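You operate a simulated robot arm through the tools that you are given. There is no shell and no other tool. Be economical: measure what you need, move in short steps, check, and stop when the job is done.

The job below is to be done with a simulated robot arm. You get a single attempt, and the scene is never put back.

TASK
Put things in order on the back of the microphone bench top. At the end: the teal module (marked "65") from the back of the microphone bench top stands where the grey module (marked "75") stood; the blue battery marked sixty-five (marked "65") stands where the teal module stood; the grey module from the back of the microphone bench top stands where the grey-handled pad stood; the grey-handled pad stands on top of the white cue sheet with a green spine (marked "52"); whatever was shut is shut again. Leave all else as you found it, and nothing knocked over.

Only the result counts: the job must be done as asked and must still hold three seconds after the hand-in. Knocking over, shifting, dropping, spilling or breaking anything else fails it. Flat cloth is picked up by pressing the open fingertips on it (5 to 10 N) and closing them slowly along it; thin cloth reads only 2 to 8 mm in the jaws.

THE ROBOT
A 7-joint arm with a two-finger parallel gripper, fixed in place. Base frame: the origin is at the foot of the arm, x ahead of it, y to its left, z up; the work surface is at about z = 0. Lengths are in m, angles in degrees, forces in N, time in s.
With the tool pointing down near the work surface it reaches from about 0.22 to 0.58 m from the base axis. Its first joint turns from -66.0 to 66.0 degrees. Payload 2.5 kg.
Tool frame: the origin (TCP) lies between the finger pads and is the grasp point; the fingertips stand 0.023 m ahead of it; z points along the fingers, y is the line along which they close. The gripper opens to 0.094 m. The fingers are 0.038 m wide and 0.01 m thick; the gripper's body (0.054 by 0.096 m) begins 0.039 m behind the TCP.
Orientation is told as [roll, pitch, yaw] about the base's x, y, z axes, in that order, counted from this pose: with the fingers straight down and closing along the base's y, the tool's x points along the base's -x, its y along +y and its z along -z.

THE INTERFACE
- The arm moves only by the tool servo_tool. Its argument "motion" is a list of rows, each an object (a shift or turn left out is 0, a gripper value left out holds the last) with "xyz": the shift along the tool's x, y, z in mm, a list of three; "delta_rot": the turn, a rotation vector about the tool's x, y, z in degrees, a list of three; "claw": the gripper command, from -1 (shut) to 1 (fully open), values between in proportion. In form: [{"xyz": [tx, ty, tz], "delta_rot": [rx, ry, rz], "claw": claw}, ...]. A call has 1 to 8 rows; each row shifts and turns the commanded pose from where the row before left it, along the tool's axes as they then stand. Each row takes 0.2 s and may step no farther than 0.05 m and 8.6 degrees from the row before; otherwise, or with a gripper value out of range, the whole call is refused. Where a pose cannot be reached the arm comes as near as it can. A force on the tool above 40 N (or 10 N above the force at the start of the call, whichever is more), or a blocked arm, ends the call early, and 0.2 s more pass. Each finger travels about 0.108 m/s and halts on what it meets, pressing with about 41 N; the grip force reading is that of the motor and also rises with nothing between the fingers. The clock runs only during rows and for 0.2 s after the last one: add rows that do not move to give the fingers time. It gives the time, the measured TCP pose, the force on the tool (base axes), the opening and the grip force at its end, in the units of the frame above (readings bear some noise), with the torque about the TCP (base axes, N m) and any sound that the robot's microphone picked up.
- Cameras (640 x 400 px; columns grow to the right, rows downward): "scene" is fixed at [0.1278, -0.4191, 0.5367]; the picture's right is [0.73, -0.68, 0.00], its down [-0.44, -0.47, -0.77] and it looks along [0.52, 0.56, -0.64] (base axes); focal length 356 px, centre (320, 200). "wrist" rides on the gripper at [0.086, 0.016, -0.075] in the tool frame; the picture's right is [-0.18, 0.98, 0.00], its down [-0.58, -0.11, -0.81] and it looks along [-0.79, -0.15, 0.59] (tool axes); focal length 243 px, centre (320, 200). There is no depth. A picture from a camera that has moved, and an enlarged one, comes with that camera's place and axes in the base frame and with its lens.
- camera(camera): a new picture of that camera. No time passes.
- enlarge(camera, box): a new picture of the part [left, top, right, bottom] of that camera's present view, enlarged. No time passes.
- sign_off(): hands the job in; it is judged then, once.

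Go step by step. Nothing tells you positions but the pictures and the camera data: compare them with the known pose of the tool, close in by small moves and look again before you grip or let go. The budget is 120 turns and 76 pictures, counting those below and the enlarged ones. Unless the task says otherwise, let go and move clear before handing in, and close with one line.

The tools are called after "Request:" as a command line: name --argument value ..., lists and objects as JSON in quotes. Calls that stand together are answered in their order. servo_tool: Moves the arm, as the interface text tells. Its arguments: {"type":"object","properties":{"motion":{"type":"array","items":{"type":"object","properties":{"xyz":{"type":"array","items":{"type":"number"}},"delta_rot":{"type":"array","items":{"type":"number"}},"claw":{"type":"number"}}}}},"required":["motion"]} The other tools are called the same way: camera (camera) takes a picture; enlarge (camera, box) takes an enlarged picture of a part of a camera's view; sign_off () hands the job in.

At the start:

```text
t: 0.0
tcp_pos: [0.408, 0.1246, 0.2666]
tcp_rot: [0.0, 0.1, 0.0]
ft_force: [0.8, 0.0, 0.3]
moment: [-0.01, 0.04, 0.0]
finger_gap: 0.0941
grip_force: 0.2
```

scene: 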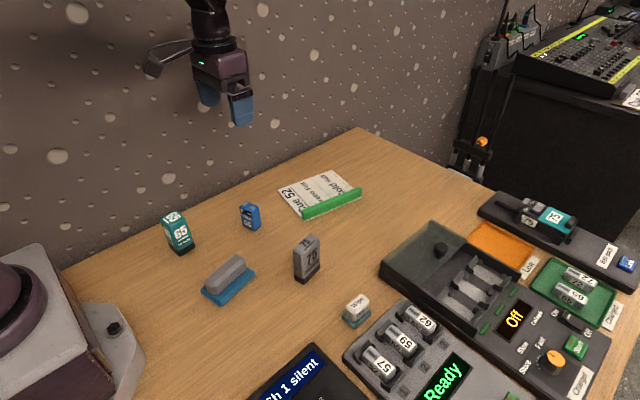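
wrist: 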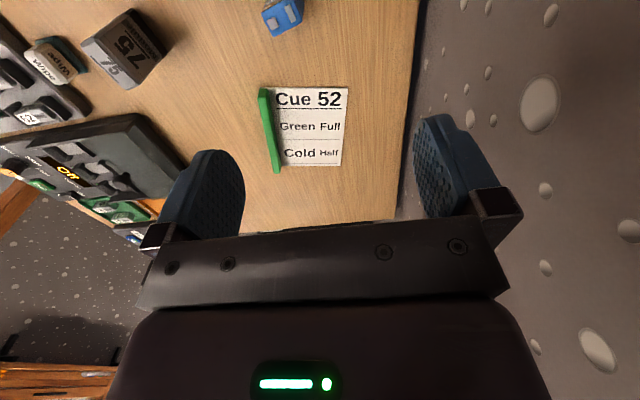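

I see the teal module "65", the small blue battery, the grey module "75", the grey-handled pad and the cue sheet with a green spine. I'll enlarge the scene first to measure where they are.

Request:
enlarge --camera "scene" --box '[140, 160, 380, 310]'

Request:
enlarge --camera "scene" --box '[320, 180, 640, 400]'

```text
2.67 times, centred on (260, 235) of scene
camera zoom: at [0.1278, -0.4191, 0.5367], right [0.73, -0.68, 0.0], down [-0.44, -0.47, -0.77], along [0.52, 0.56, -0.64], focal length 949 px, centre (480, 107)
```

zoom: 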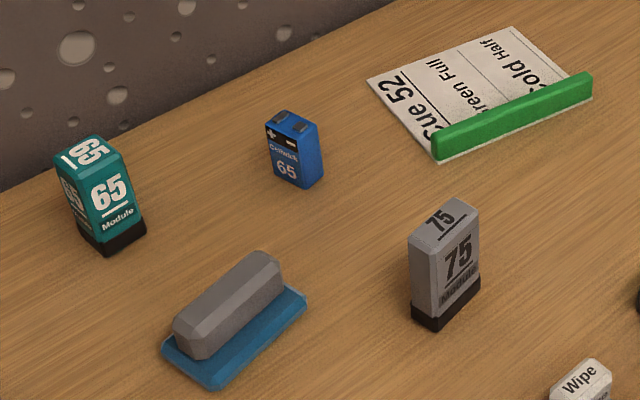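

```text
1.82 times, centred on (480, 290) of scene
camera zoom: at [0.1278, -0.4191, 0.5367], right [0.73, -0.68, 0.0], down [-0.44, -0.47, -0.77], along [0.52, 0.56, -0.64], focal length 647 px, centre (29, 36)
```

zoom: 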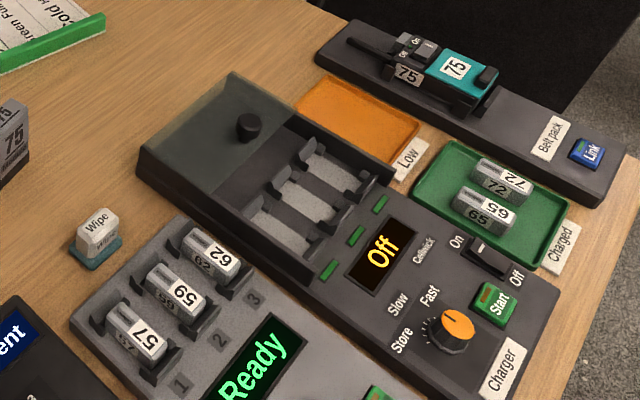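

Estimates from the scene camera: pad (0.28,-0.01), grey 75 (0.40,-0.09), teal (0.26,0.13), battery (0.40,0.09) and sheet centre (0.58,0.07). I'll move the wrist camera back to look over the group from above.

Request:
servo_tool --motion '[{"xyz": [36, -25, 0]}, {"xyz": [36, -25, 0]}, {"xyz": [36, -25, 0]}, {"xyz": [36, -25, 0]}, {"xyz": [20, -15, 0]}, {}]'

Request:
camera --camera "wrist"

```text
t: 1.4
tcp_pos: [0.2428, 0.0105, 0.268]
tcp_rot: [-0.1, 0.0, 0.0]
ft_force: [-0.2, 0.2, 0.1]
moment: [0.01, 0.01, 0.01]
finger_gap: 0.0942
grip_force: 0.2
```

```text
71 pictures are left
camera wrist: at [0.1564, 0.0256, 0.3422], right [0.18, 0.98, 0.0], down [0.58, -0.11, 0.81], along [0.79, -0.15, -0.59], focal length 243 px, centre (320, 200)
```

wrist: 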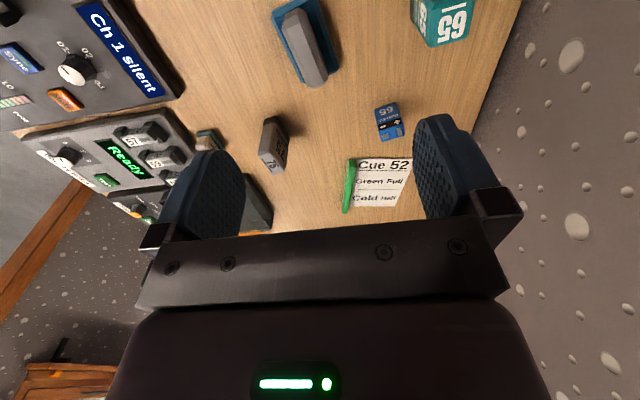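

Request:
enlarge --camera "wrist" --box '[240, 0, 500, 162]'

```text
2.46 times, centred on (370, 81) of wrist
camera zoom: at [0.1564, 0.0256, 0.3422], right [0.18, 0.98, 0.0], down [0.58, -0.11, 0.81], along [0.79, -0.15, -0.59], focal length 597 px, centre (197, 493)
```

zoom: 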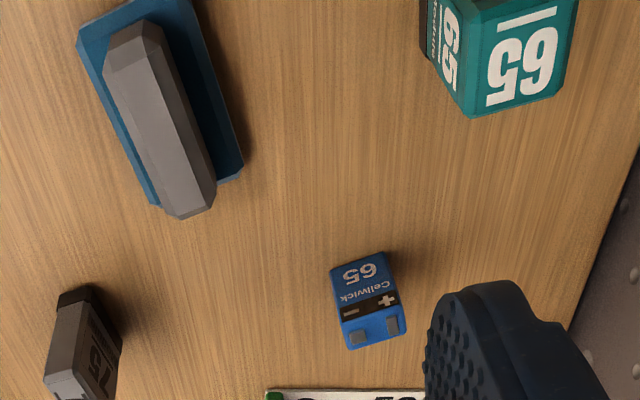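

The pad measures at about (0.280,-0.0125), turned about 9°. I'll move above it, turn to match and descend part way.

Request:
servo_tool --motion '[{"xyz": [-37, -23, 0]}, {"xyz": [0, 0, 40], "delta_rot": [0, 0, -4.5]}, {"xyz": [0, 0, 40], "delta_rot": [0, 0, -4.5]}, {"xyz": [0, 0, 40]}, {"xyz": [0, 0, 30]}, {}]'

Request:
camera --camera "wrist"

Request:
camera --camera "scene"

```text
t: 2.8
tcp_pos: [0.2792, -0.0146, 0.1174]
tcp_rot: [0.0, 0.0, 9.0]
ft_force: [0.1, -0.6, -0.6]
moment: [0.0, -0.01, 0.01]
finger_gap: 0.0938
grip_force: 0.1
```

```text
69 pictures are left
camera wrist: at [0.1911, -0.0127, 0.1914], right [0.03, 1.0, 0.0], down [0.59, -0.02, 0.81], along [0.81, -0.02, -0.59], focal length 243 px, centre (320, 200)
```

wrist: 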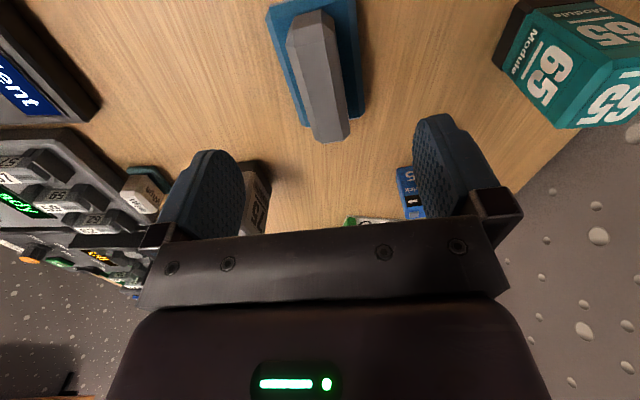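

```text
68 pictures are left
```

scene: 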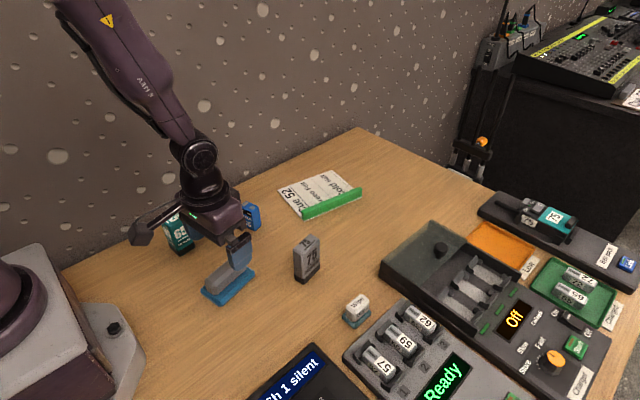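

Alignment is good; it needs about 4 mm in +y. I'll descend onto the handle.

Request:
servo_tool --motion '[{"xyz": [-1, 4, 25]}, {"xyz": [0, 0, 25]}, {"xyz": [0, 0, 15]}, {"xyz": [0, 0, 8]}, {}]'

Request:
enlarge --camera "scene" --box '[160, 190, 320, 310]'

```text
t: 4.0
tcp_pos: [0.2826, -0.0093, 0.0446]
tcp_rot: [0.0, 0.1, 9.0]
ft_force: [-0.2, -0.4, -0.5]
moment: [0.02, 0.01, 0.02]
finger_gap: 0.0941
grip_force: 0.1
```

```text
3.33 times, centred on (240, 250) of scene
camera zoom: at [0.1278, -0.4191, 0.5367], right [0.73, -0.68, 0.0], down [-0.44, -0.47, -0.77], along [0.52, 0.56, -0.64], focal length 1186 px, centre (587, 33)
```

zoom: 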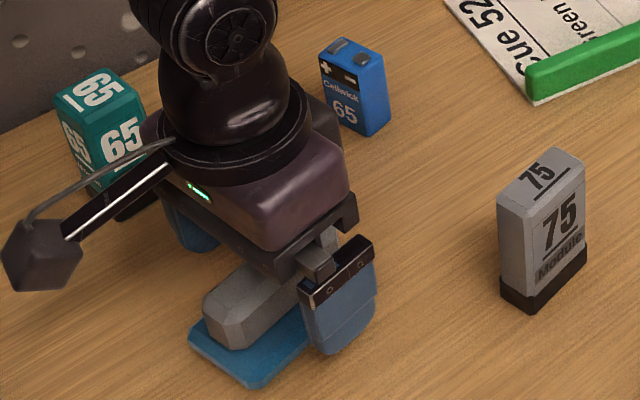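

Fingertips sit just above the blue base on either side of the handle. Closing the jaws.

Request:
servo_tool --motion '[{"claw": 0.3}, {"claw": -0.2}, {"claw": -0.6}, {"claw": -1}, {}]'

```text
t: 5.2
tcp_pos: [0.2815, -0.0099, 0.0447]
tcp_rot: [0.0, 0.0, 9.0]
ft_force: [-1.5, 0.4, 0.1]
moment: [-0.01, -0.02, -0.03]
finger_gap: 0.0272
grip_force: 41.3
```

Gripped: 27 mm, centred at (0.2815,-0.010), which is the pad's spot. I'll lift straight up and turn to the sheet's yaw (about -10.5°).

Request:
servo_tool --motion '[{"xyz": [0, 0, -20]}, {"xyz": [0, 0, -40]}, {"xyz": [0, 0, -40]}, {"xyz": [0, 0, -40], "delta_rot": [0, 0, 6.5]}, {"delta_rot": [0, 0, 6.5]}, {"delta_rot": [0, 0, 6.5]}, {}]'

Request:
servo_tool --motion '[{"xyz": [-36.6, 20.6, 0]}, {"xyz": [-36.6, 20.6, 0]}, {"xyz": [-36.6, 20.6, 0]}, {"xyz": [-36.6, 20.6, 0]}, {"xyz": [-36.6, 20.6, 0]}, {"xyz": [-36.6, 20.6, 0]}, {"xyz": [-36.6, 20.6, 0]}, {}]'

Request:
camera --camera "scene"

Request:
camera --camera "wrist"

```text
t: 6.8
tcp_pos: [0.2819, -0.0107, 0.1844]
tcp_rot: [0.1, 0.1, -10.6]
ft_force: [0.3, -1.2, 0.2]
moment: [-0.02, 0.03, -0.02]
finger_gap: 0.0271
grip_force: 41.2
```

```text
t: 8.6
tcp_pos: [0.5597, 0.0861, 0.1853]
tcp_rot: [-0.1, 0.0, -10.5]
ft_force: [0.4, -0.6, -0.3]
moment: [0.01, -0.01, 0.01]
finger_gap: 0.0275
grip_force: 41.4
```

```text
66 pictures are left
```

scene: 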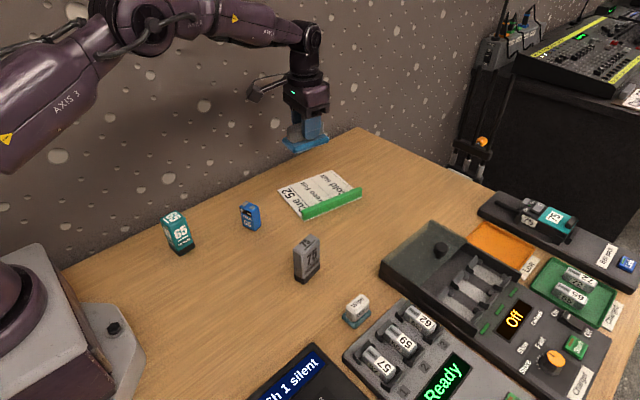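

```text
65 pictures are left
camera wrist: at [0.4773, 0.117, 0.2602], right [0.36, 0.93, 0.0], down [0.55, -0.21, 0.81], along [0.75, -0.29, -0.59], focal length 243 px, centre (320, 200)
```

wrist: 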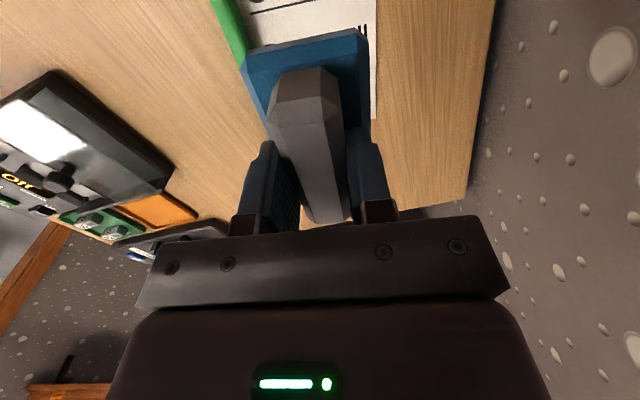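

It's above the sheet, so I'll lower most of the way and check.

Request:
servo_tool --motion '[{"xyz": [0, 0, 40]}, {"xyz": [0, 0, 40]}, {"xyz": [0, 0, 25]}, {"xyz": [0, 0, 10]}, {}]'

Request:
enlarge --camera "scene" --box '[250, 100, 410, 230]'

Request:
camera --camera "wrist"

```text
t: 9.8
tcp_pos: [0.5626, 0.0843, 0.0705]
tcp_rot: [0.0, 0.0, -10.6]
ft_force: [0.1, 0.0, -0.4]
moment: [-0.01, 0.0, -0.02]
finger_gap: 0.0272
grip_force: 41.7
```

```text
3.08 times, centred on (330, 165) of scene
camera zoom: at [0.1278, -0.4191, 0.5367], right [0.73, -0.68, 0.0], down [-0.44, -0.47, -0.77], along [0.52, 0.56, -0.64], focal length 1095 px, centre (289, 308)
```

zoom: 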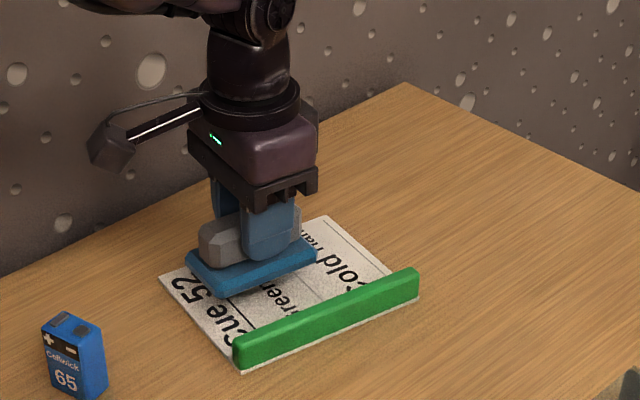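

```text
63 pictures are left
camera wrist: at [0.4779, 0.1155, 0.1447], right [0.36, 0.93, 0.0], down [0.55, -0.21, 0.81], along [0.75, -0.29, -0.59], focal length 243 px, centre (320, 200)
```

wrist: 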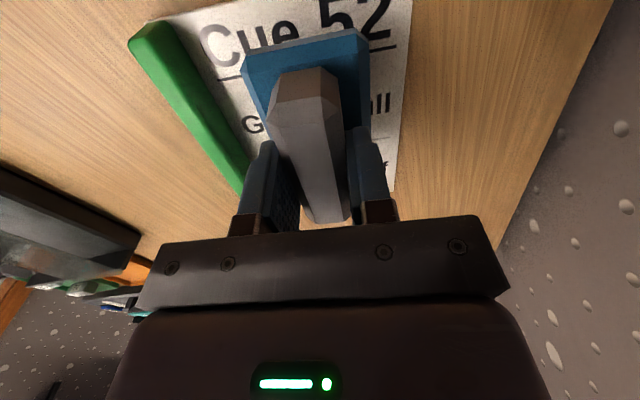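

The pad lines up with free paper on all sides. I'll lower it gently to contact.

Request:
servo_tool --motion '[{"xyz": [0, 0, 12]}, {"xyz": [0, 0, 6]}, {"xyz": [0, 0, 3]}, {}]'

```text
t: 10.8
tcp_pos: [0.5605, 0.0853, 0.0489]
tcp_rot: [0.0, 0.0, -10.5]
ft_force: [0.0, -0.3, 0.5]
moment: [0.02, -0.05, -0.03]
finger_gap: 0.0273
grip_force: 41.6
```

Request:
servo_tool --motion '[{"xyz": [0, 0, 1]}, {"xyz": [0, 0, 1]}, {}]'

Request:
enlarge --camera "scene" --box '[270, 130, 370, 220]'

```text
t: 11.6
tcp_pos: [0.561, 0.0855, 0.0483]
tcp_rot: [0.1, -0.2, -10.5]
ft_force: [-2.8, -1.8, 22.5]
moment: [0.01, 0.66, 0.0]
finger_gap: 0.0273
grip_force: 40.9
```

```text
4.44 times, centred on (320, 175) of scene
camera zoom: at [0.1277, -0.4192, 0.5367], right [0.73, -0.68, 0.0], down [-0.44, -0.47, -0.77], along [0.52, 0.56, -0.64], focal length 1581 px, centre (320, 311)
```

zoom: 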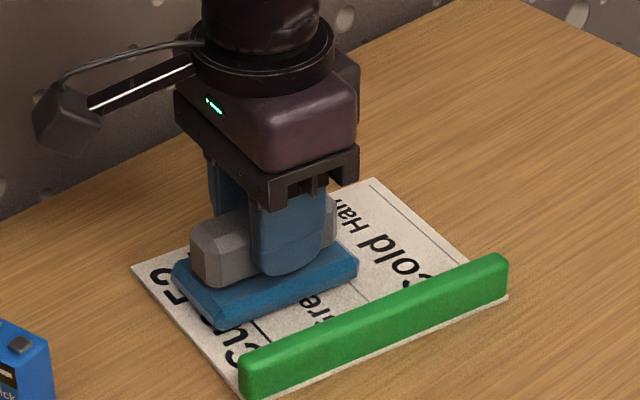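

Contact is firm. I'll ease off 1.5 mm, open partly so the fingers stay clear of the spine, and rise.

Request:
servo_tool --motion '[{"xyz": [0, 0, -1.5]}, {"claw": -0.3}, {"claw": 0}, {}, {"xyz": [0, 0, -15]}, {"xyz": [0, 0, -40]}, {"xyz": [0, 0, -40]}, {"xyz": [0, 0, -40]}]'

Request:
enlarge --camera "scene" --box '[270, 130, 370, 220]'

```text
t: 13.4
tcp_pos: [0.5591, 0.0868, 0.1841]
tcp_rot: [0.1, 0.1, -10.5]
ft_force: [0.0, 0.6, 0.4]
moment: [0.0, -0.02, 0.03]
finger_gap: 0.0471
grip_force: 0.1
```

```text
4.44 times, centred on (320, 175) of scene
camera zoom: at [0.1278, -0.4191, 0.5367], right [0.73, -0.68, 0.0], down [-0.44, -0.47, -0.77], along [0.52, 0.56, -0.64], focal length 1581 px, centre (320, 311)
```

zoom: 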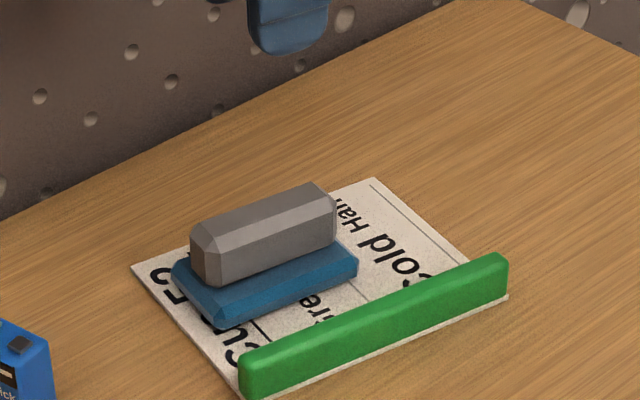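

The pad rests cleanly on the sheet. Next is the grey module at about (0.40,-0.09), so I'll move the wrist camera behind it.

Request:
servo_tool --motion '[{"delta_rot": [0, 0, -5.83]}, {"delta_rot": [0, 0, -5.83]}, {"delta_rot": [0, 0, -5.83]}, {}]'

Request:
servo_tool --motion '[{"xyz": [34.9, -25.6, 0], "claw": 0.2}, {"xyz": [34.9, -25.6, 0]}, {"xyz": [34.9, -25.6, 0]}, {"xyz": [34.9, -25.6, 0]}, {"xyz": [34.9, -25.6, 0]}, {"xyz": [34.9, -25.6, 0]}, {}]'

Request:
camera --camera "wrist"

```text
t: 14.4
tcp_pos: [0.5595, 0.0863, 0.1833]
tcp_rot: [0.0, 0.0, 6.9]
ft_force: [0.0, 0.3, -0.6]
moment: [-0.05, 0.0, -0.05]
finger_gap: 0.0471
grip_force: 0.0
```

```text
t: 16.0
tcp_pos: [0.3715, -0.0944, 0.1836]
tcp_rot: [0.1, 0.0, 7.0]
ft_force: [0.5, 0.4, 0.8]
moment: [0.02, 0.01, -0.05]
finger_gap: 0.0564
grip_force: 0.1
```

```text
60 pictures are left
camera wrist: at [0.2824, -0.0892, 0.2589], right [0.06, 1.0, 0.0], down [0.59, -0.04, 0.81], along [0.8, -0.05, -0.59], focal length 243 px, centre (320, 200)
```

wrist: 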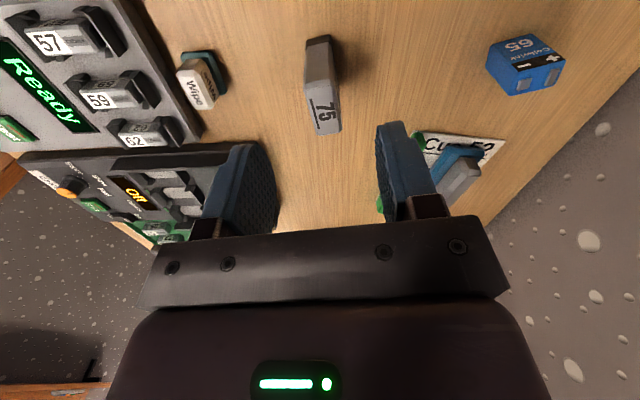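

Request:
enlarge --camera "wrist" --box '[260, 20, 400, 150]'

```text
3.08 times, centred on (330, 85) of wrist
camera zoom: at [0.2824, -0.0892, 0.2589], right [0.06, 1.0, 0.0], down [0.59, -0.04, 0.81], along [0.8, -0.05, -0.59], focal length 746 px, centre (289, 554)
```

zoom: 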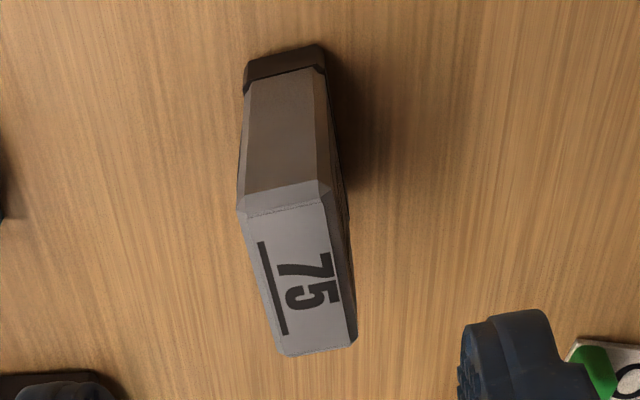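

The grey module is at (0.3995,-0.0925), yaw about 8°, roughly 0.08 tall. I'll align over it and go down part way.

Request:
servo_tool --motion '[{"xyz": [-28, -1, 0], "delta_rot": [0, 0, -1]}, {"xyz": [0, 0, 30]}, {"xyz": [0, 0, 30]}, {}]'

Request:
camera --camera "wrist"

Request:
enlarge --camera "scene" --box '[240, 170, 380, 300]'

```text
t: 17.0
tcp_pos: [0.3986, -0.09, 0.1243]
tcp_rot: [0.0, 0.0, 8.1]
ft_force: [0.1, 0.4, -0.1]
moment: [-0.02, 0.0, 0.0]
finger_gap: 0.0566
grip_force: 0.1
```

```text
58 pictures are left
camera wrist: at [0.3101, -0.0875, 0.1991], right [0.05, 1.0, 0.0], down [0.59, -0.03, 0.81], along [0.81, -0.04, -0.59], focal length 243 px, centre (320, 200)
```

wrist: 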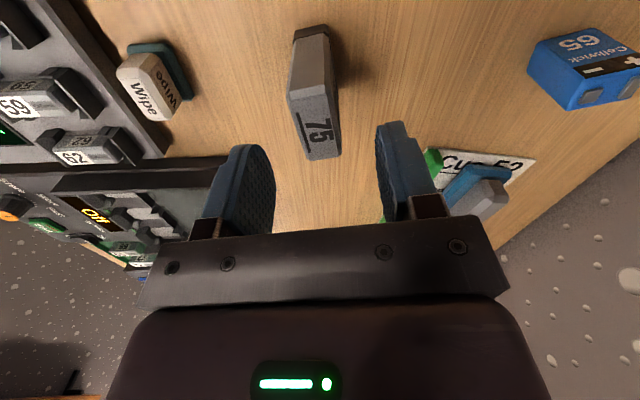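

```text
3.08 times, centred on (310, 235) of scene
camera zoom: at [0.1278, -0.4191, 0.5367], right [0.73, -0.68, 0.0], down [-0.44, -0.47, -0.77], along [0.52, 0.56, -0.64], focal length 1095 px, centre (351, 92)
```

zoom: 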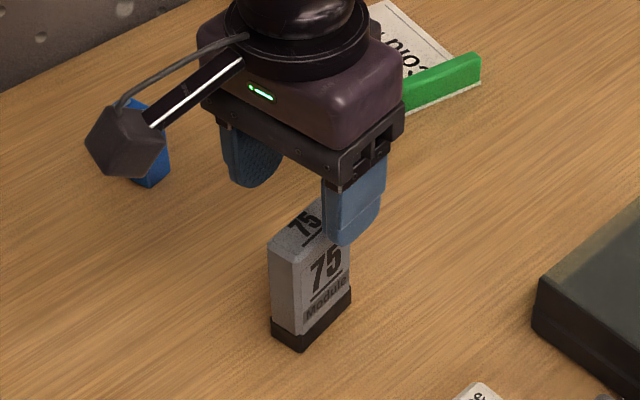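

Module centre is about y=-0.094, so I'll shift -4 mm and descend around it.

Request:
servo_tool --motion '[{"xyz": [-1, -4, 0]}, {"xyz": [0, 0, 25]}, {"xyz": [0, 0, 25]}, {"xyz": [0, 0, 20]}, {}]'

Request:
enlarge --camera "scene" --box '[240, 170, 380, 300]'

Request:
camera --camera "wrist"

```text
t: 18.2
tcp_pos: [0.4024, -0.0952, 0.0526]
tcp_rot: [-0.1, 0.1, 8.1]
ft_force: [0.1, -0.7, 0.4]
moment: [0.01, -0.04, -0.02]
finger_gap: 0.0565
grip_force: 0.0
```

```text
3.08 times, centred on (310, 235) of scene
camera zoom: at [0.1278, -0.4191, 0.5367], right [0.73, -0.68, 0.0], down [-0.44, -0.47, -0.77], along [0.52, 0.56, -0.64], focal length 1095 px, centre (351, 92)
```

zoom: 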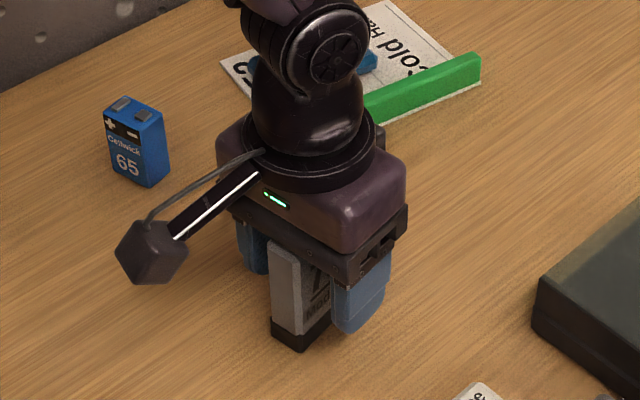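

```text
55 pictures are left
camera wrist: at [0.3119, -0.0912, 0.128], right [0.05, 1.0, 0.0], down [0.59, -0.03, 0.81], along [0.81, -0.04, -0.59], focal length 243 px, centre (320, 200)
```

wrist: 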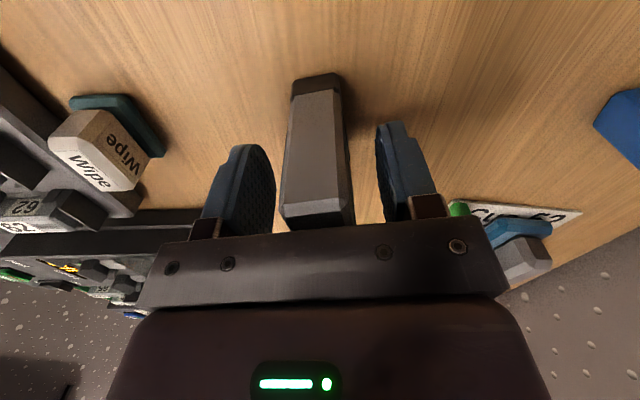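

Module sits centrally between the fingers. Closing.

Request:
servo_tool --motion '[{"claw": 0}, {"claw": -0.3}, {"claw": -0.6}, {"claw": -1}, {}]'

```text
t: 19.4
tcp_pos: [0.4005, -0.0953, 0.0531]
tcp_rot: [0.0, 0.0, 8.0]
ft_force: [0.1, -0.6, 0.8]
moment: [0.0, -0.01, -0.02]
finger_gap: 0.0238
grip_force: 40.9
```

Grey module held (24 mm). I'll lift it and carry it to the pad's old place (0.281,-0.010).

Request:
servo_tool --motion '[{"xyz": [0, 0, -20]}, {"xyz": [0, 0, -40]}, {"xyz": [0, 0, -40]}, {"xyz": [26.6, 25.2, -20]}, {"xyz": [26.6, 25.2, 0]}, {"xyz": [26.6, 25.2, 0]}, {"xyz": [26.6, 25.2, 0]}, {}]'

Request:
servo_tool --motion '[{"xyz": [0, 0, 40]}, {"xyz": [0, 0, 40]}, {"xyz": [0, 0, 25]}, {}]'

Request:
enlarge --camera "scene" --box '[140, 160, 380, 310]'

Request:
camera --camera "wrist"

```text
t: 21.2
tcp_pos: [0.2784, -0.0098, 0.1724]
tcp_rot: [0.0, 0.0, 8.0]
ft_force: [0.4, -0.5, -0.3]
moment: [0.01, -0.03, 0.0]
finger_gap: 0.0234
grip_force: 40.5
```

```text
t: 22.2
tcp_pos: [0.2797, -0.0082, 0.0647]
tcp_rot: [0.1, 0.0, 8.0]
ft_force: [0.2, 0.0, -1.3]
moment: [-0.03, -0.01, 0.01]
finger_gap: 0.0235
grip_force: 40.8
```

```text
2.67 times, centred on (260, 235) of scene
camera zoom: at [0.1278, -0.4191, 0.5367], right [0.73, -0.68, 0.0], down [-0.44, -0.47, -0.77], along [0.52, 0.56, -0.64], focal length 949 px, centre (480, 107)
```

zoom: 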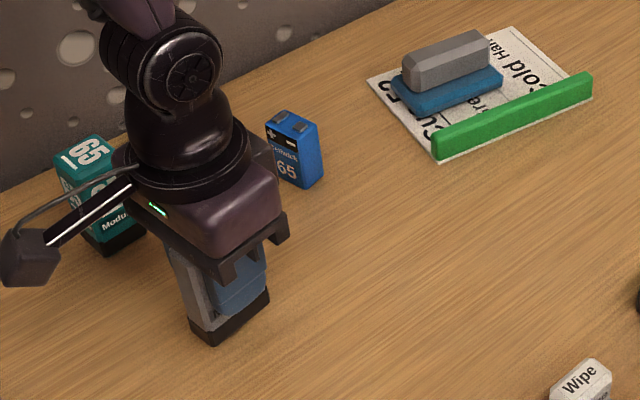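

```text
53 pictures are left
camera wrist: at [0.1914, -0.0055, 0.1402], right [0.05, 1.0, 0.0], down [0.59, -0.03, 0.81], along [0.81, -0.04, -0.59], focal length 243 px, centre (320, 200)
```

wrist: 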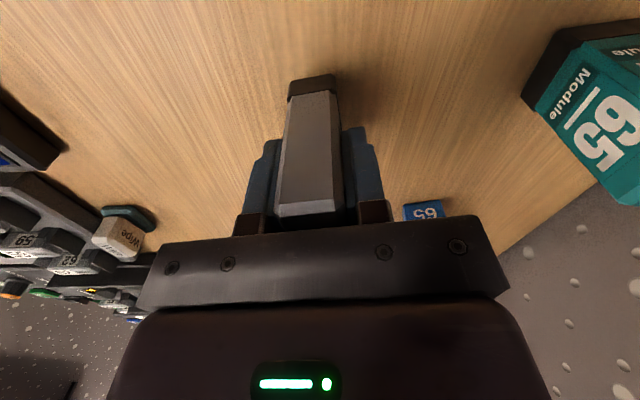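

Position is right, so I'll lower it to the table.

Request:
servo_tool --motion '[{"xyz": [0, -1, 7]}, {"xyz": [0, 0, 3]}, {"xyz": [0, 0, 1]}, {}]'

```text
t: 23.2
tcp_pos: [0.2815, -0.011, 0.0554]
tcp_rot: [-0.1, 0.0, 8.0]
ft_force: [0.2, 0.1, -1.4]
moment: [-0.01, 0.01, -0.02]
finger_gap: 0.0236
grip_force: 40.9
```

Request:
servo_tool --motion '[{"xyz": [0, 0, 1]}, {"xyz": [0, 0, 1]}, {}]'

```text
t: 24.0
tcp_pos: [0.2815, -0.0105, 0.0549]
tcp_rot: [0.0, 0.1, 8.0]
ft_force: [-0.3, 0.2, -1.3]
moment: [-0.02, 0.0, 0.0]
finger_gap: 0.0234
grip_force: 41.6
```

Request:
servo_tool --motion '[{"xyz": [0, 0, 1]}, {"xyz": [0, 0, 1]}, {}]'

```text
t: 24.8
tcp_pos: [0.2811, -0.0094, 0.0524]
tcp_rot: [-0.1, 0.0, 8.0]
ft_force: [-8.7, -0.1, 36.3]
moment: [0.02, 0.33, -0.02]
finger_gap: 0.0232
grip_force: 40.5
```

It's on the table. Ease off 1 mm, release and rise.

Request:
servo_tool --motion '[{"xyz": [0, 0, -1]}, {}, {"claw": -0.3}, {"claw": 0.2}, {}, {"xyz": [0, 0, -40]}, {"xyz": [0, 0, -40]}, {"xyz": [0, 0, -40]}]'

Request:
servo_tool --motion '[{"xyz": [40, 0, -30]}, {"xyz": [0, 30, 0], "delta_rot": [0, 0, 8]}, {"xyz": [0, 40, 0]}, {"xyz": [0, 40, 0]}, {}]'

Request:
camera --camera "wrist"

Request:
enlarge --camera "scene" --box '[140, 160, 380, 310]'

```text
t: 26.6
tcp_pos: [0.2817, -0.0095, 0.1752]
tcp_rot: [0.0, 0.0, 8.0]
ft_force: [-0.4, 0.0, 0.2]
moment: [0.01, 0.03, 0.0]
finger_gap: 0.0564
grip_force: 0.0
```

```text
t: 27.8
tcp_pos: [0.2369, 0.0949, 0.2065]
tcp_rot: [0.0, 0.0, 0.0]
ft_force: [0.1, 0.5, 0.0]
moment: [0.05, 0.03, 0.02]
finger_gap: 0.0564
grip_force: 0.1
```

```text
52 pictures are left
camera wrist: at [0.1489, 0.1105, 0.2812], right [0.18, 0.98, 0.0], down [0.58, -0.11, 0.81], along [0.79, -0.15, -0.59], focal length 243 px, centre (320, 200)
```

wrist: 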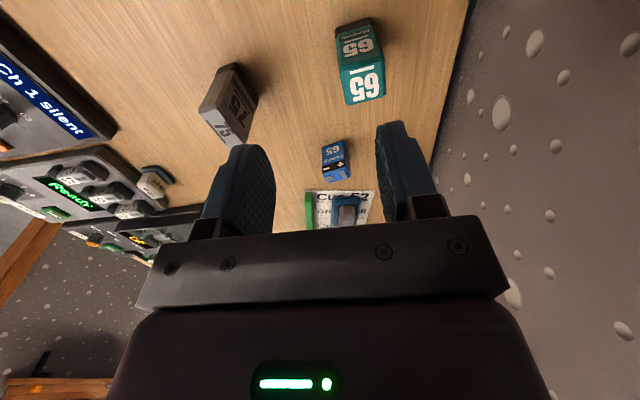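

```text
2.67 times, centred on (260, 235) of scene
camera zoom: at [0.1278, -0.4191, 0.5367], right [0.73, -0.68, 0.0], down [-0.44, -0.47, -0.77], along [0.52, 0.56, -0.64], focal length 949 px, centre (480, 107)
```

zoom: 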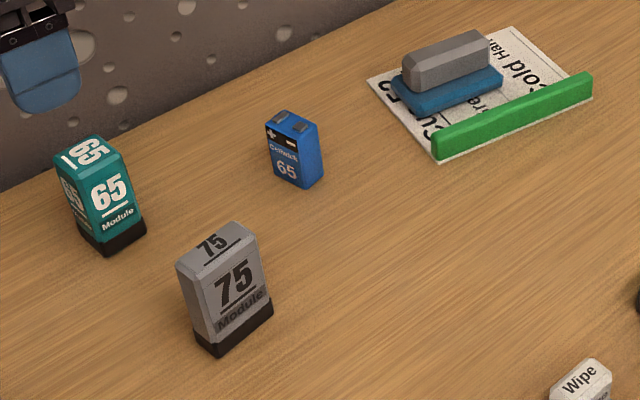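

Request:
enlarge --camera "wrist" --box '[290, 0, 430, 120]'

Request:
enlarge --camera "scene" --box '[145, 195, 215, 265]'

```text
3.33 times, centred on (360, 60) of wrist
camera zoom: at [0.1489, 0.1105, 0.2812], right [0.18, 0.98, 0.0], down [0.58, -0.11, 0.81], along [0.79, -0.15, -0.59], focal length 809 px, centre (187, 667)
```

zoom: 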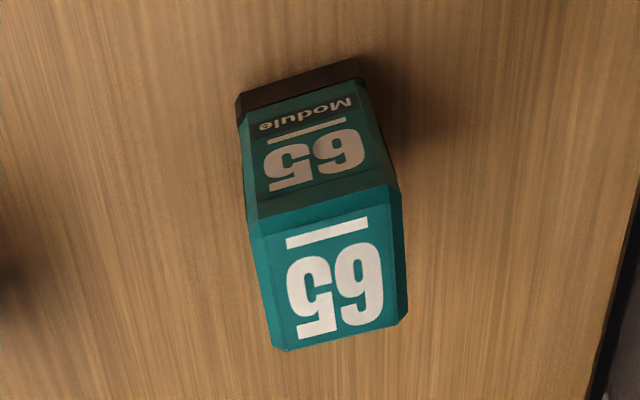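

```text
5.71 times, centred on (180, 230) of scene
camera zoom: at [0.1278, -0.4191, 0.5367], right [0.73, -0.68, 0.0], down [-0.44, -0.47, -0.77], along [0.52, 0.56, -0.64], focal length 2033 px, centre (1120, 29)
```

zoom: 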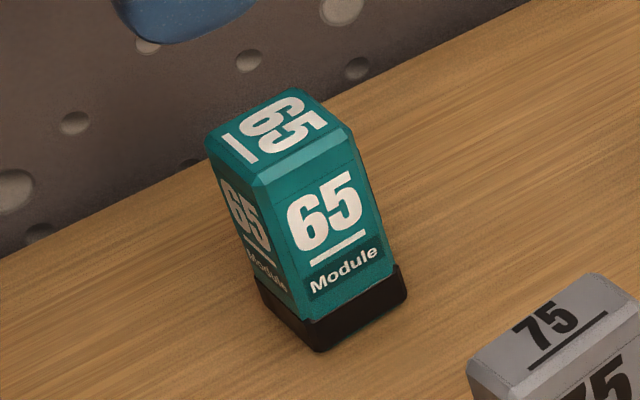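

Teal module is at about (0.2595,0.1285), yaw about 6°, 36 mm square. I'll move over it, open wider and check.

Request:
servo_tool --motion '[{"xyz": [-23, 34, 0], "claw": 0.55}, {"delta_rot": [0, 0, -6]}, {"xyz": [0, 0, 40]}, {"xyz": [0, 0, 35]}, {}]'

Request:
camera --camera "wrist"

Request:
camera --camera "scene"

```text
t: 29.0
tcp_pos: [0.2606, 0.1295, 0.1288]
tcp_rot: [0.0, 0.0, 6.0]
ft_force: [0.2, 0.5, 0.1]
moment: [0.0, 0.02, 0.0]
finger_gap: 0.0729
grip_force: 0.1
```

```text
48 pictures are left
camera wrist: at [0.172, 0.1351, 0.2036], right [0.08, 1.0, 0.0], down [0.59, -0.05, 0.81], along [0.8, -0.07, -0.59], focal length 243 px, centre (320, 200)
```

wrist: 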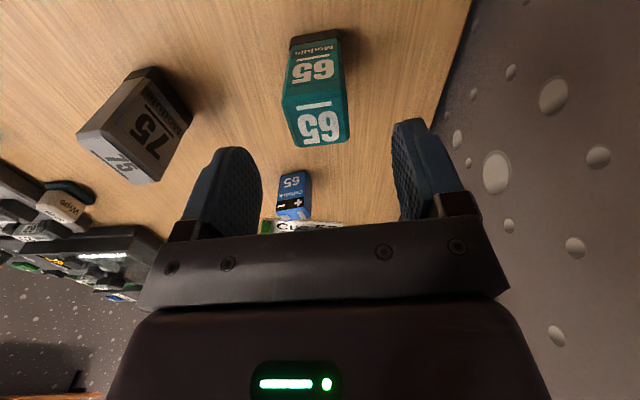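

```text
47 pictures are left
```

scene: 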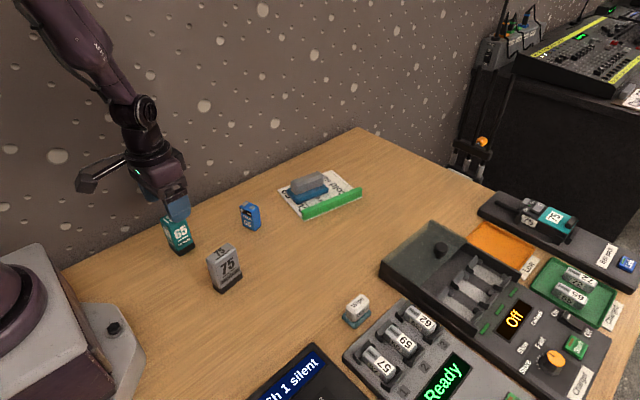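

Aligned within 2 mm. Descending around it.

Request:
servo_tool --motion '[{"xyz": [-1, -1, 25]}, {"xyz": [0, 0, 25]}, {"xyz": [0, 0, 25]}, {}]'

Request:
camera --camera "wrist"

```text
t: 30.0
tcp_pos: [0.2606, 0.1287, 0.0545]
tcp_rot: [0.0, 0.1, 6.1]
ft_force: [-0.3, 0.0, -0.2]
moment: [-0.02, -0.01, 0.02]
finger_gap: 0.0729
grip_force: 0.0
```

```text
46 pictures are left
camera wrist: at [0.1725, 0.1346, 0.1293], right [0.08, 1.0, 0.0], down [0.59, -0.05, 0.81], along [0.8, -0.07, -0.59], focal length 243 px, centre (320, 200)
```

wrist: 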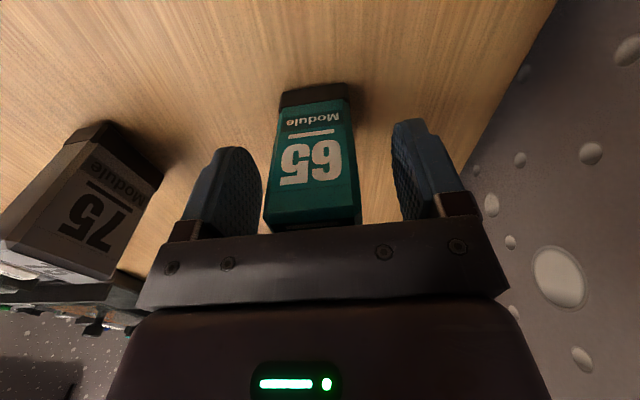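

Request:
servo_tool --motion '[{"claw": 0.3}, {"claw": 0}, {"claw": -0.3}, {"claw": -1}, {}]'

```text
t: 31.2
tcp_pos: [0.2616, 0.1274, 0.0548]
tcp_rot: [0.0, -0.1, 6.0]
ft_force: [0.2, 0.9, 0.7]
moment: [-0.01, 0.03, 0.03]
finger_gap: 0.0357
grip_force: 41.1
```

Teal held (36 mm). I'll lift it and carry it to the grey module's old place (0.401,-0.094).

Request:
servo_tool --motion '[{"xyz": [0, 0, -20]}, {"xyz": [0, 0, -40]}, {"xyz": [0, 0, -40]}, {"xyz": [0, 0, -30]}, {}]'

Request:
servo_tool --motion '[{"xyz": [-19.3, -39.15, 0]}, {"xyz": [-19.3, -39.15, 0]}, {"xyz": [-19.3, -39.15, 0]}, {"xyz": [-19.3, -39.15, 0]}, {"xyz": [-19.3, -39.15, 0]}, {"xyz": [-19.3, -39.15, 0]}, {}]'

Request:
servo_tool --motion '[{"xyz": [0, 0, 40]}, {"xyz": [0, 0, 40]}, {"xyz": [0, 0, 35]}, {}]'

Request:
enlarge --camera "scene" --box '[140, 160, 380, 310]'

Request:
camera --camera "wrist"

```text
t: 32.4
tcp_pos: [0.2592, 0.1268, 0.1845]
tcp_rot: [-0.1, 0.0, 6.0]
ft_force: [-0.4, -0.7, -0.5]
moment: [-0.03, 0.02, 0.01]
finger_gap: 0.0357
grip_force: 41.2
```

```text
t: 34.0
tcp_pos: [0.4014, -0.0932, 0.1843]
tcp_rot: [0.0, -0.1, 6.0]
ft_force: [-0.7, 0.5, -1.3]
moment: [-0.01, -0.01, -0.02]
finger_gap: 0.0357
grip_force: 40.6
```

```text
t: 35.0
tcp_pos: [0.399, -0.0927, 0.0684]
tcp_rot: [0.0, 0.0, 6.1]
ft_force: [0.6, -0.1, -0.8]
moment: [0.0, -0.03, 0.0]
finger_gap: 0.0352
grip_force: 40.9
```

```text
2.67 times, centred on (260, 235) of scene
camera zoom: at [0.1278, -0.4191, 0.5367], right [0.73, -0.68, 0.0], down [-0.44, -0.47, -0.77], along [0.52, 0.56, -0.64], focal length 949 px, centre (480, 107)
```

zoom: 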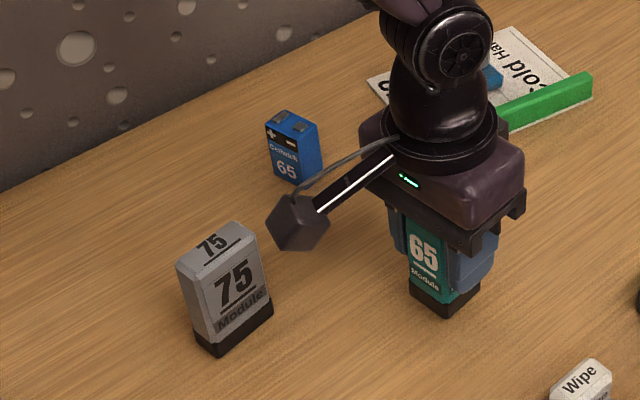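

```text
44 pictures are left
camera wrist: at [0.311, -0.0863, 0.1425], right [0.08, 1.0, 0.0], down [0.59, -0.05, 0.81], along [0.8, -0.07, -0.59], focal length 243 px, centre (320, 200)
```

wrist: 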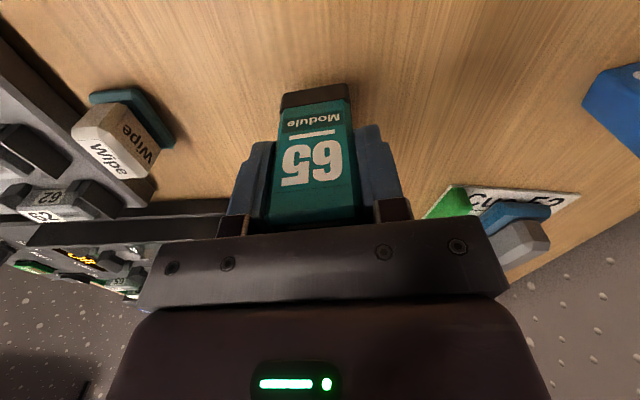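

Over the spot; lowering to contact.

Request:
servo_tool --motion '[{"xyz": [-1, -1, 8]}, {"xyz": [0, 0, 4]}, {"xyz": [0, 0, 1]}, {}, {"xyz": [0, 0, 1]}, {}]'

```text
t: 36.4
tcp_pos: [0.4016, -0.0944, 0.0547]
tcp_rot: [0.0, 0.0, 6.0]
ft_force: [-0.2, 0.0, -1.1]
moment: [0.01, 0.01, 0.0]
finger_gap: 0.0355
grip_force: 41.2
```

Request:
servo_tool --motion '[{"xyz": [0, 0, 1]}, {}, {"xyz": [0, 0, 0.5]}, {}]'

```text
t: 37.4
tcp_pos: [0.4024, -0.0941, 0.0543]
tcp_rot: [0.0, -0.2, 6.1]
ft_force: [-11.5, 5.7, 36.1]
moment: [0.14, 0.48, 0.0]
finger_gap: 0.0358
grip_force: 40.9
```

Contact made. Ease off, release and rise.

Request:
servo_tool --motion '[{"xyz": [0, 0, -1]}, {}, {"claw": 0}, {"claw": 0.4}, {}, {"xyz": [0, 0, -40]}, {"xyz": [0, 0, -40]}, {"xyz": [0, 0, -40]}]'

Request:
enlarge --camera "scene" --box '[140, 160, 380, 310]'

```text
t: 39.2
tcp_pos: [0.4018, -0.0946, 0.172]
tcp_rot: [0.0, 0.0, 6.0]
ft_force: [-0.1, -0.2, 0.2]
moment: [0.02, 0.04, 0.0]
finger_gap: 0.0658
grip_force: 0.1
```

```text
2.67 times, centred on (260, 235) of scene
camera zoom: at [0.1278, -0.4191, 0.5367], right [0.73, -0.68, 0.0], down [-0.44, -0.47, -0.77], along [0.52, 0.56, -0.64], focal length 949 px, centre (480, 107)
```

zoom: 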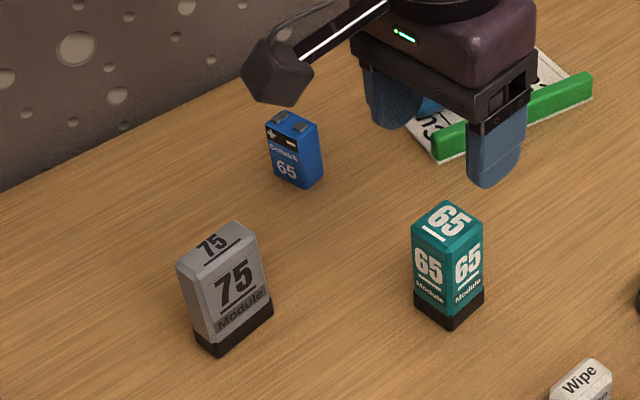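

Teal stands in place. Moving to look at the battery.

Request:
servo_tool --motion '[{"xyz": [3, 44, 0]}, {"xyz": [3, 44, 0]}, {"xyz": [3, 44, 0]}, {"xyz": [4, 44, 0], "claw": 0.3}, {}]'

Request:
enlarge --camera "wrist" --box '[240, 0, 400, 130]'

Request:
enlarge --camera "scene" --box '[225, 190, 285, 240]'

```text
t: 40.4
tcp_pos: [0.3719, 0.0799, 0.174]
tcp_rot: [-0.1, 0.0, 5.9]
ft_force: [0.5, 0.1, 0.2]
moment: [0.0, -0.02, -0.03]
finger_gap: 0.0609
grip_force: 0.1
```

```text
3.08 times, centred on (320, 65) of wrist
camera zoom: at [0.2834, 0.0863, 0.2501], right [0.08, 1.0, 0.0], down [0.59, -0.05, 0.81], along [0.8, -0.07, -0.59], focal length 746 px, centre (320, 615)
```

zoom: 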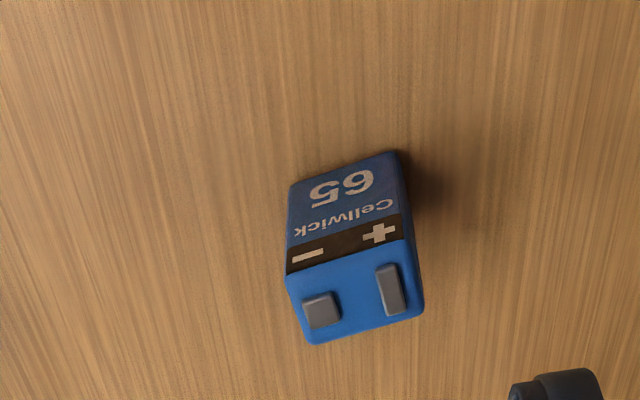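

```text
8.00 times, centred on (255, 215) of scene
camera zoom: at [0.1278, -0.4191, 0.5367], right [0.73, -0.68, 0.0], down [-0.44, -0.47, -0.77], along [0.52, 0.56, -0.64], focal length 2846 px, centre (840, 80)
```

zoom: 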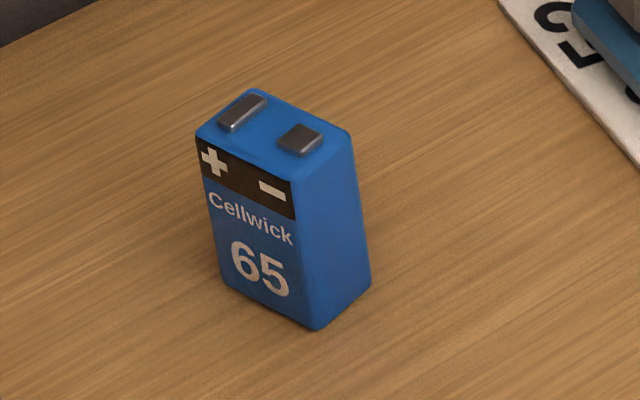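

Battery is at (0.3985,0.087), yaw about 13.5°, about 0.05 tall. Aligning and going down part way.

Request:
servo_tool --motion '[{"xyz": [-27, 4, 0]}, {"xyz": [0, 0, 40], "delta_rot": [0, 0, -7.5]}, {"xyz": [0, 0, 40]}, {}]'

Request:
camera --camera "wrist"

Request:
enlarge --camera "scene" --box '[200, 140, 320, 240]'

```text
t: 41.4
tcp_pos: [0.3989, 0.0843, 0.0931]
tcp_rot: [0.0, 0.0, 13.4]
ft_force: [0.6, 0.2, 1.1]
moment: [-0.01, -0.02, 0.0]
finger_gap: 0.0606
grip_force: 0.2
```

```text
40 pictures are left
camera wrist: at [0.3091, 0.0791, 0.1684], right [-0.05, 1.0, 0.0], down [0.59, 0.03, 0.81], along [0.81, 0.04, -0.59], focal length 243 px, centre (320, 200)
```

wrist: 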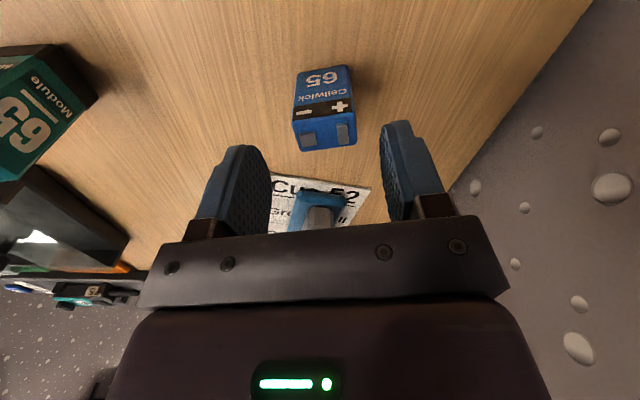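

```text
4.00 times, centred on (260, 190) of scene
camera zoom: at [0.1278, -0.4191, 0.5367], right [0.73, -0.68, 0.0], down [-0.44, -0.47, -0.77], along [0.52, 0.56, -0.64], focal length 1423 px, centre (560, 240)
```

zoom: 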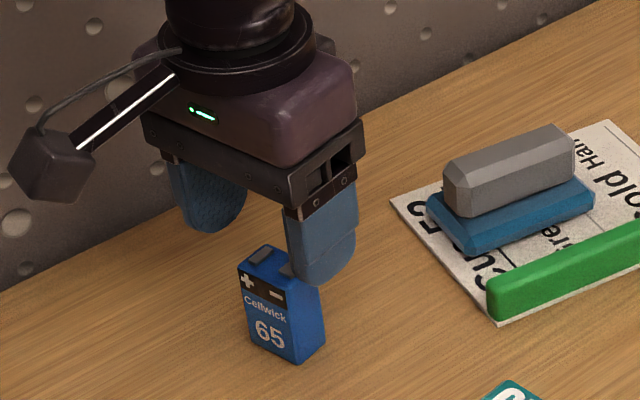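

Small correction of about 2.5 mm in y, then descend around it.

Request:
servo_tool --motion '[{"xyz": [-2, 2, 15]}, {"xyz": [0, 0, 20]}, {"xyz": [0, 0, 20]}, {}]'

Request:
camera --camera "wrist"

```text
t: 42.4
tcp_pos: [0.3975, 0.0885, 0.0391]
tcp_rot: [0.1, -0.1, 13.6]
ft_force: [0.4, 0.5, -0.7]
moment: [-0.02, 0.02, 0.0]
finger_gap: 0.0612
grip_force: 0.1
```

```text
38 pictures are left
camera wrist: at [0.3098, 0.0831, 0.1143], right [-0.05, 1.0, 0.0], down [0.59, 0.03, 0.81], along [0.81, 0.04, -0.59], focal length 243 px, centre (320, 200)
```

wrist: 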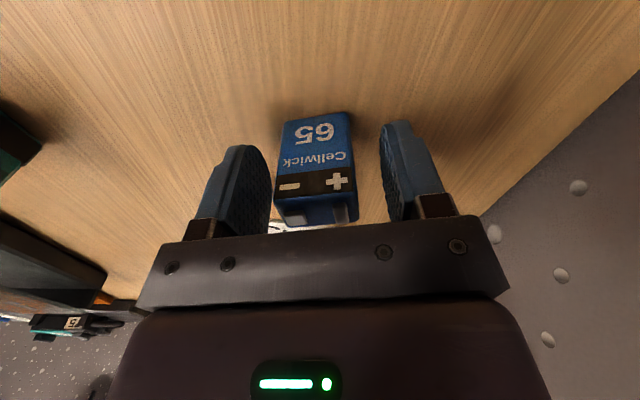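

Request:
servo_tool --motion '[{"xyz": [-1, 0, 3]}, {"claw": 0}, {"claw": -0.3}, {"claw": -1}, {}, {}]'

```text
t: 43.8
tcp_pos: [0.3988, 0.0891, 0.0357]
tcp_rot: [0.0, 0.0, 13.5]
ft_force: [-0.4, 0.1, 0.8]
moment: [-0.05, 0.02, -0.01]
finger_gap: 0.0356
grip_force: 40.6
```

Battery held (36 mm). Lift and carry to the teal module's old place (0.261,0.1275).

Request:
servo_tool --motion '[{"xyz": [0, 0, -20]}, {"xyz": [0, 0, -40]}, {"xyz": [0, 0, -40]}, {"xyz": [31.3, 17.4, 0]}, {"xyz": [31.3, 17.4, 0]}, {"xyz": [31.3, 17.4, 0]}, {"xyz": [31.3, 17.4, 0]}, {}]'

Request:
servo_tool --motion '[{"xyz": [0, 0, 40]}, {"xyz": [0, 0, 30]}, {"xyz": [0, 0, 15]}, {}]'

Request:
enlarge --camera "scene" --box '[140, 160, 380, 310]'

Request:
camera --camera "wrist"

```text
t: 45.6
tcp_pos: [0.2621, 0.127, 0.1381]
tcp_rot: [-0.1, 0.1, 13.4]
ft_force: [-0.2, -0.5, -0.4]
moment: [0.02, 0.0, -0.01]
finger_gap: 0.0355
grip_force: 41.0
```

```text
t: 46.6
tcp_pos: [0.2606, 0.1279, 0.0494]
tcp_rot: [-0.1, 0.0, 13.5]
ft_force: [-0.2, 0.3, -0.9]
moment: [0.0, 0.04, 0.06]
finger_gap: 0.0355
grip_force: 41.4
```

```text
2.67 times, centred on (260, 235) of scene
camera zoom: at [0.1278, -0.4191, 0.5367], right [0.73, -0.68, 0.0], down [-0.44, -0.47, -0.77], along [0.52, 0.56, -0.64], focal length 949 px, centre (480, 107)
```

zoom: 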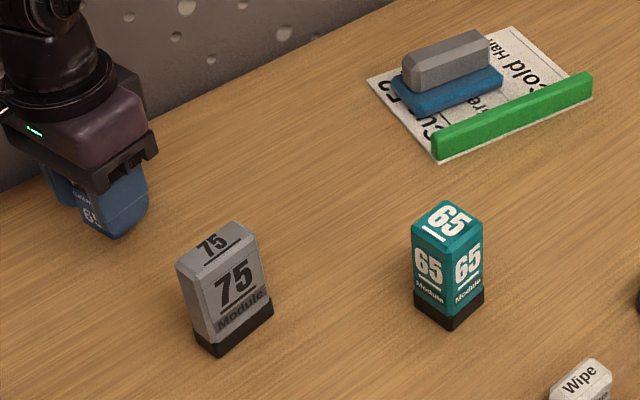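

```text
36 pictures are left
camera wrist: at [0.1713, 0.1219, 0.1258], right [-0.05, 1.0, 0.0], down [0.59, 0.03, 0.81], along [0.81, 0.04, -0.59], focal length 243 px, centre (320, 200)
```

wrist: 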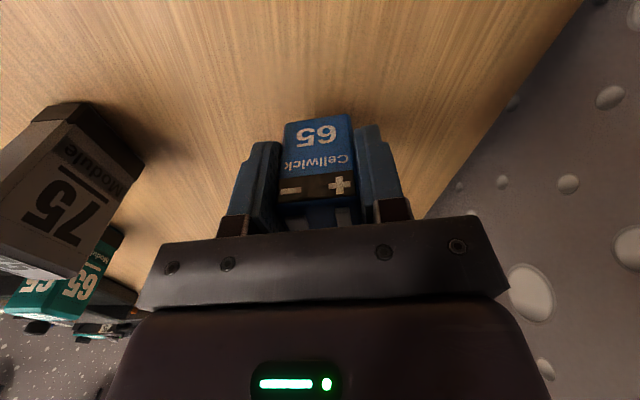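

Positioned correctly; lowering to contact.

Request:
servo_tool --motion '[{"xyz": [0, 0, 8]}, {"xyz": [0, 0, 3]}, {"xyz": [0, 0, 1.5]}, {}, {"xyz": [0, 0, 0.5]}, {}]'

```text
t: 48.0
tcp_pos: [0.26, 0.1273, 0.0381]
tcp_rot: [0.1, 0.0, 13.5]
ft_force: [0.0, -0.4, -0.9]
moment: [0.01, -0.07, 0.03]
finger_gap: 0.0356
grip_force: 40.7
```

Request:
servo_tool --motion '[{"xyz": [0, 0, 1]}, {}, {"xyz": [0, 0, 0.7]}, {}, {"xyz": [0, 0, 0.7]}, {}]'

```text
t: 49.4
tcp_pos: [0.2619, 0.1278, 0.0345]
tcp_rot: [-0.1, 0.0, 13.6]
ft_force: [-4.7, -1.3, 22.0]
moment: [-0.06, 0.16, 0.01]
finger_gap: 0.0355
grip_force: 41.0
```

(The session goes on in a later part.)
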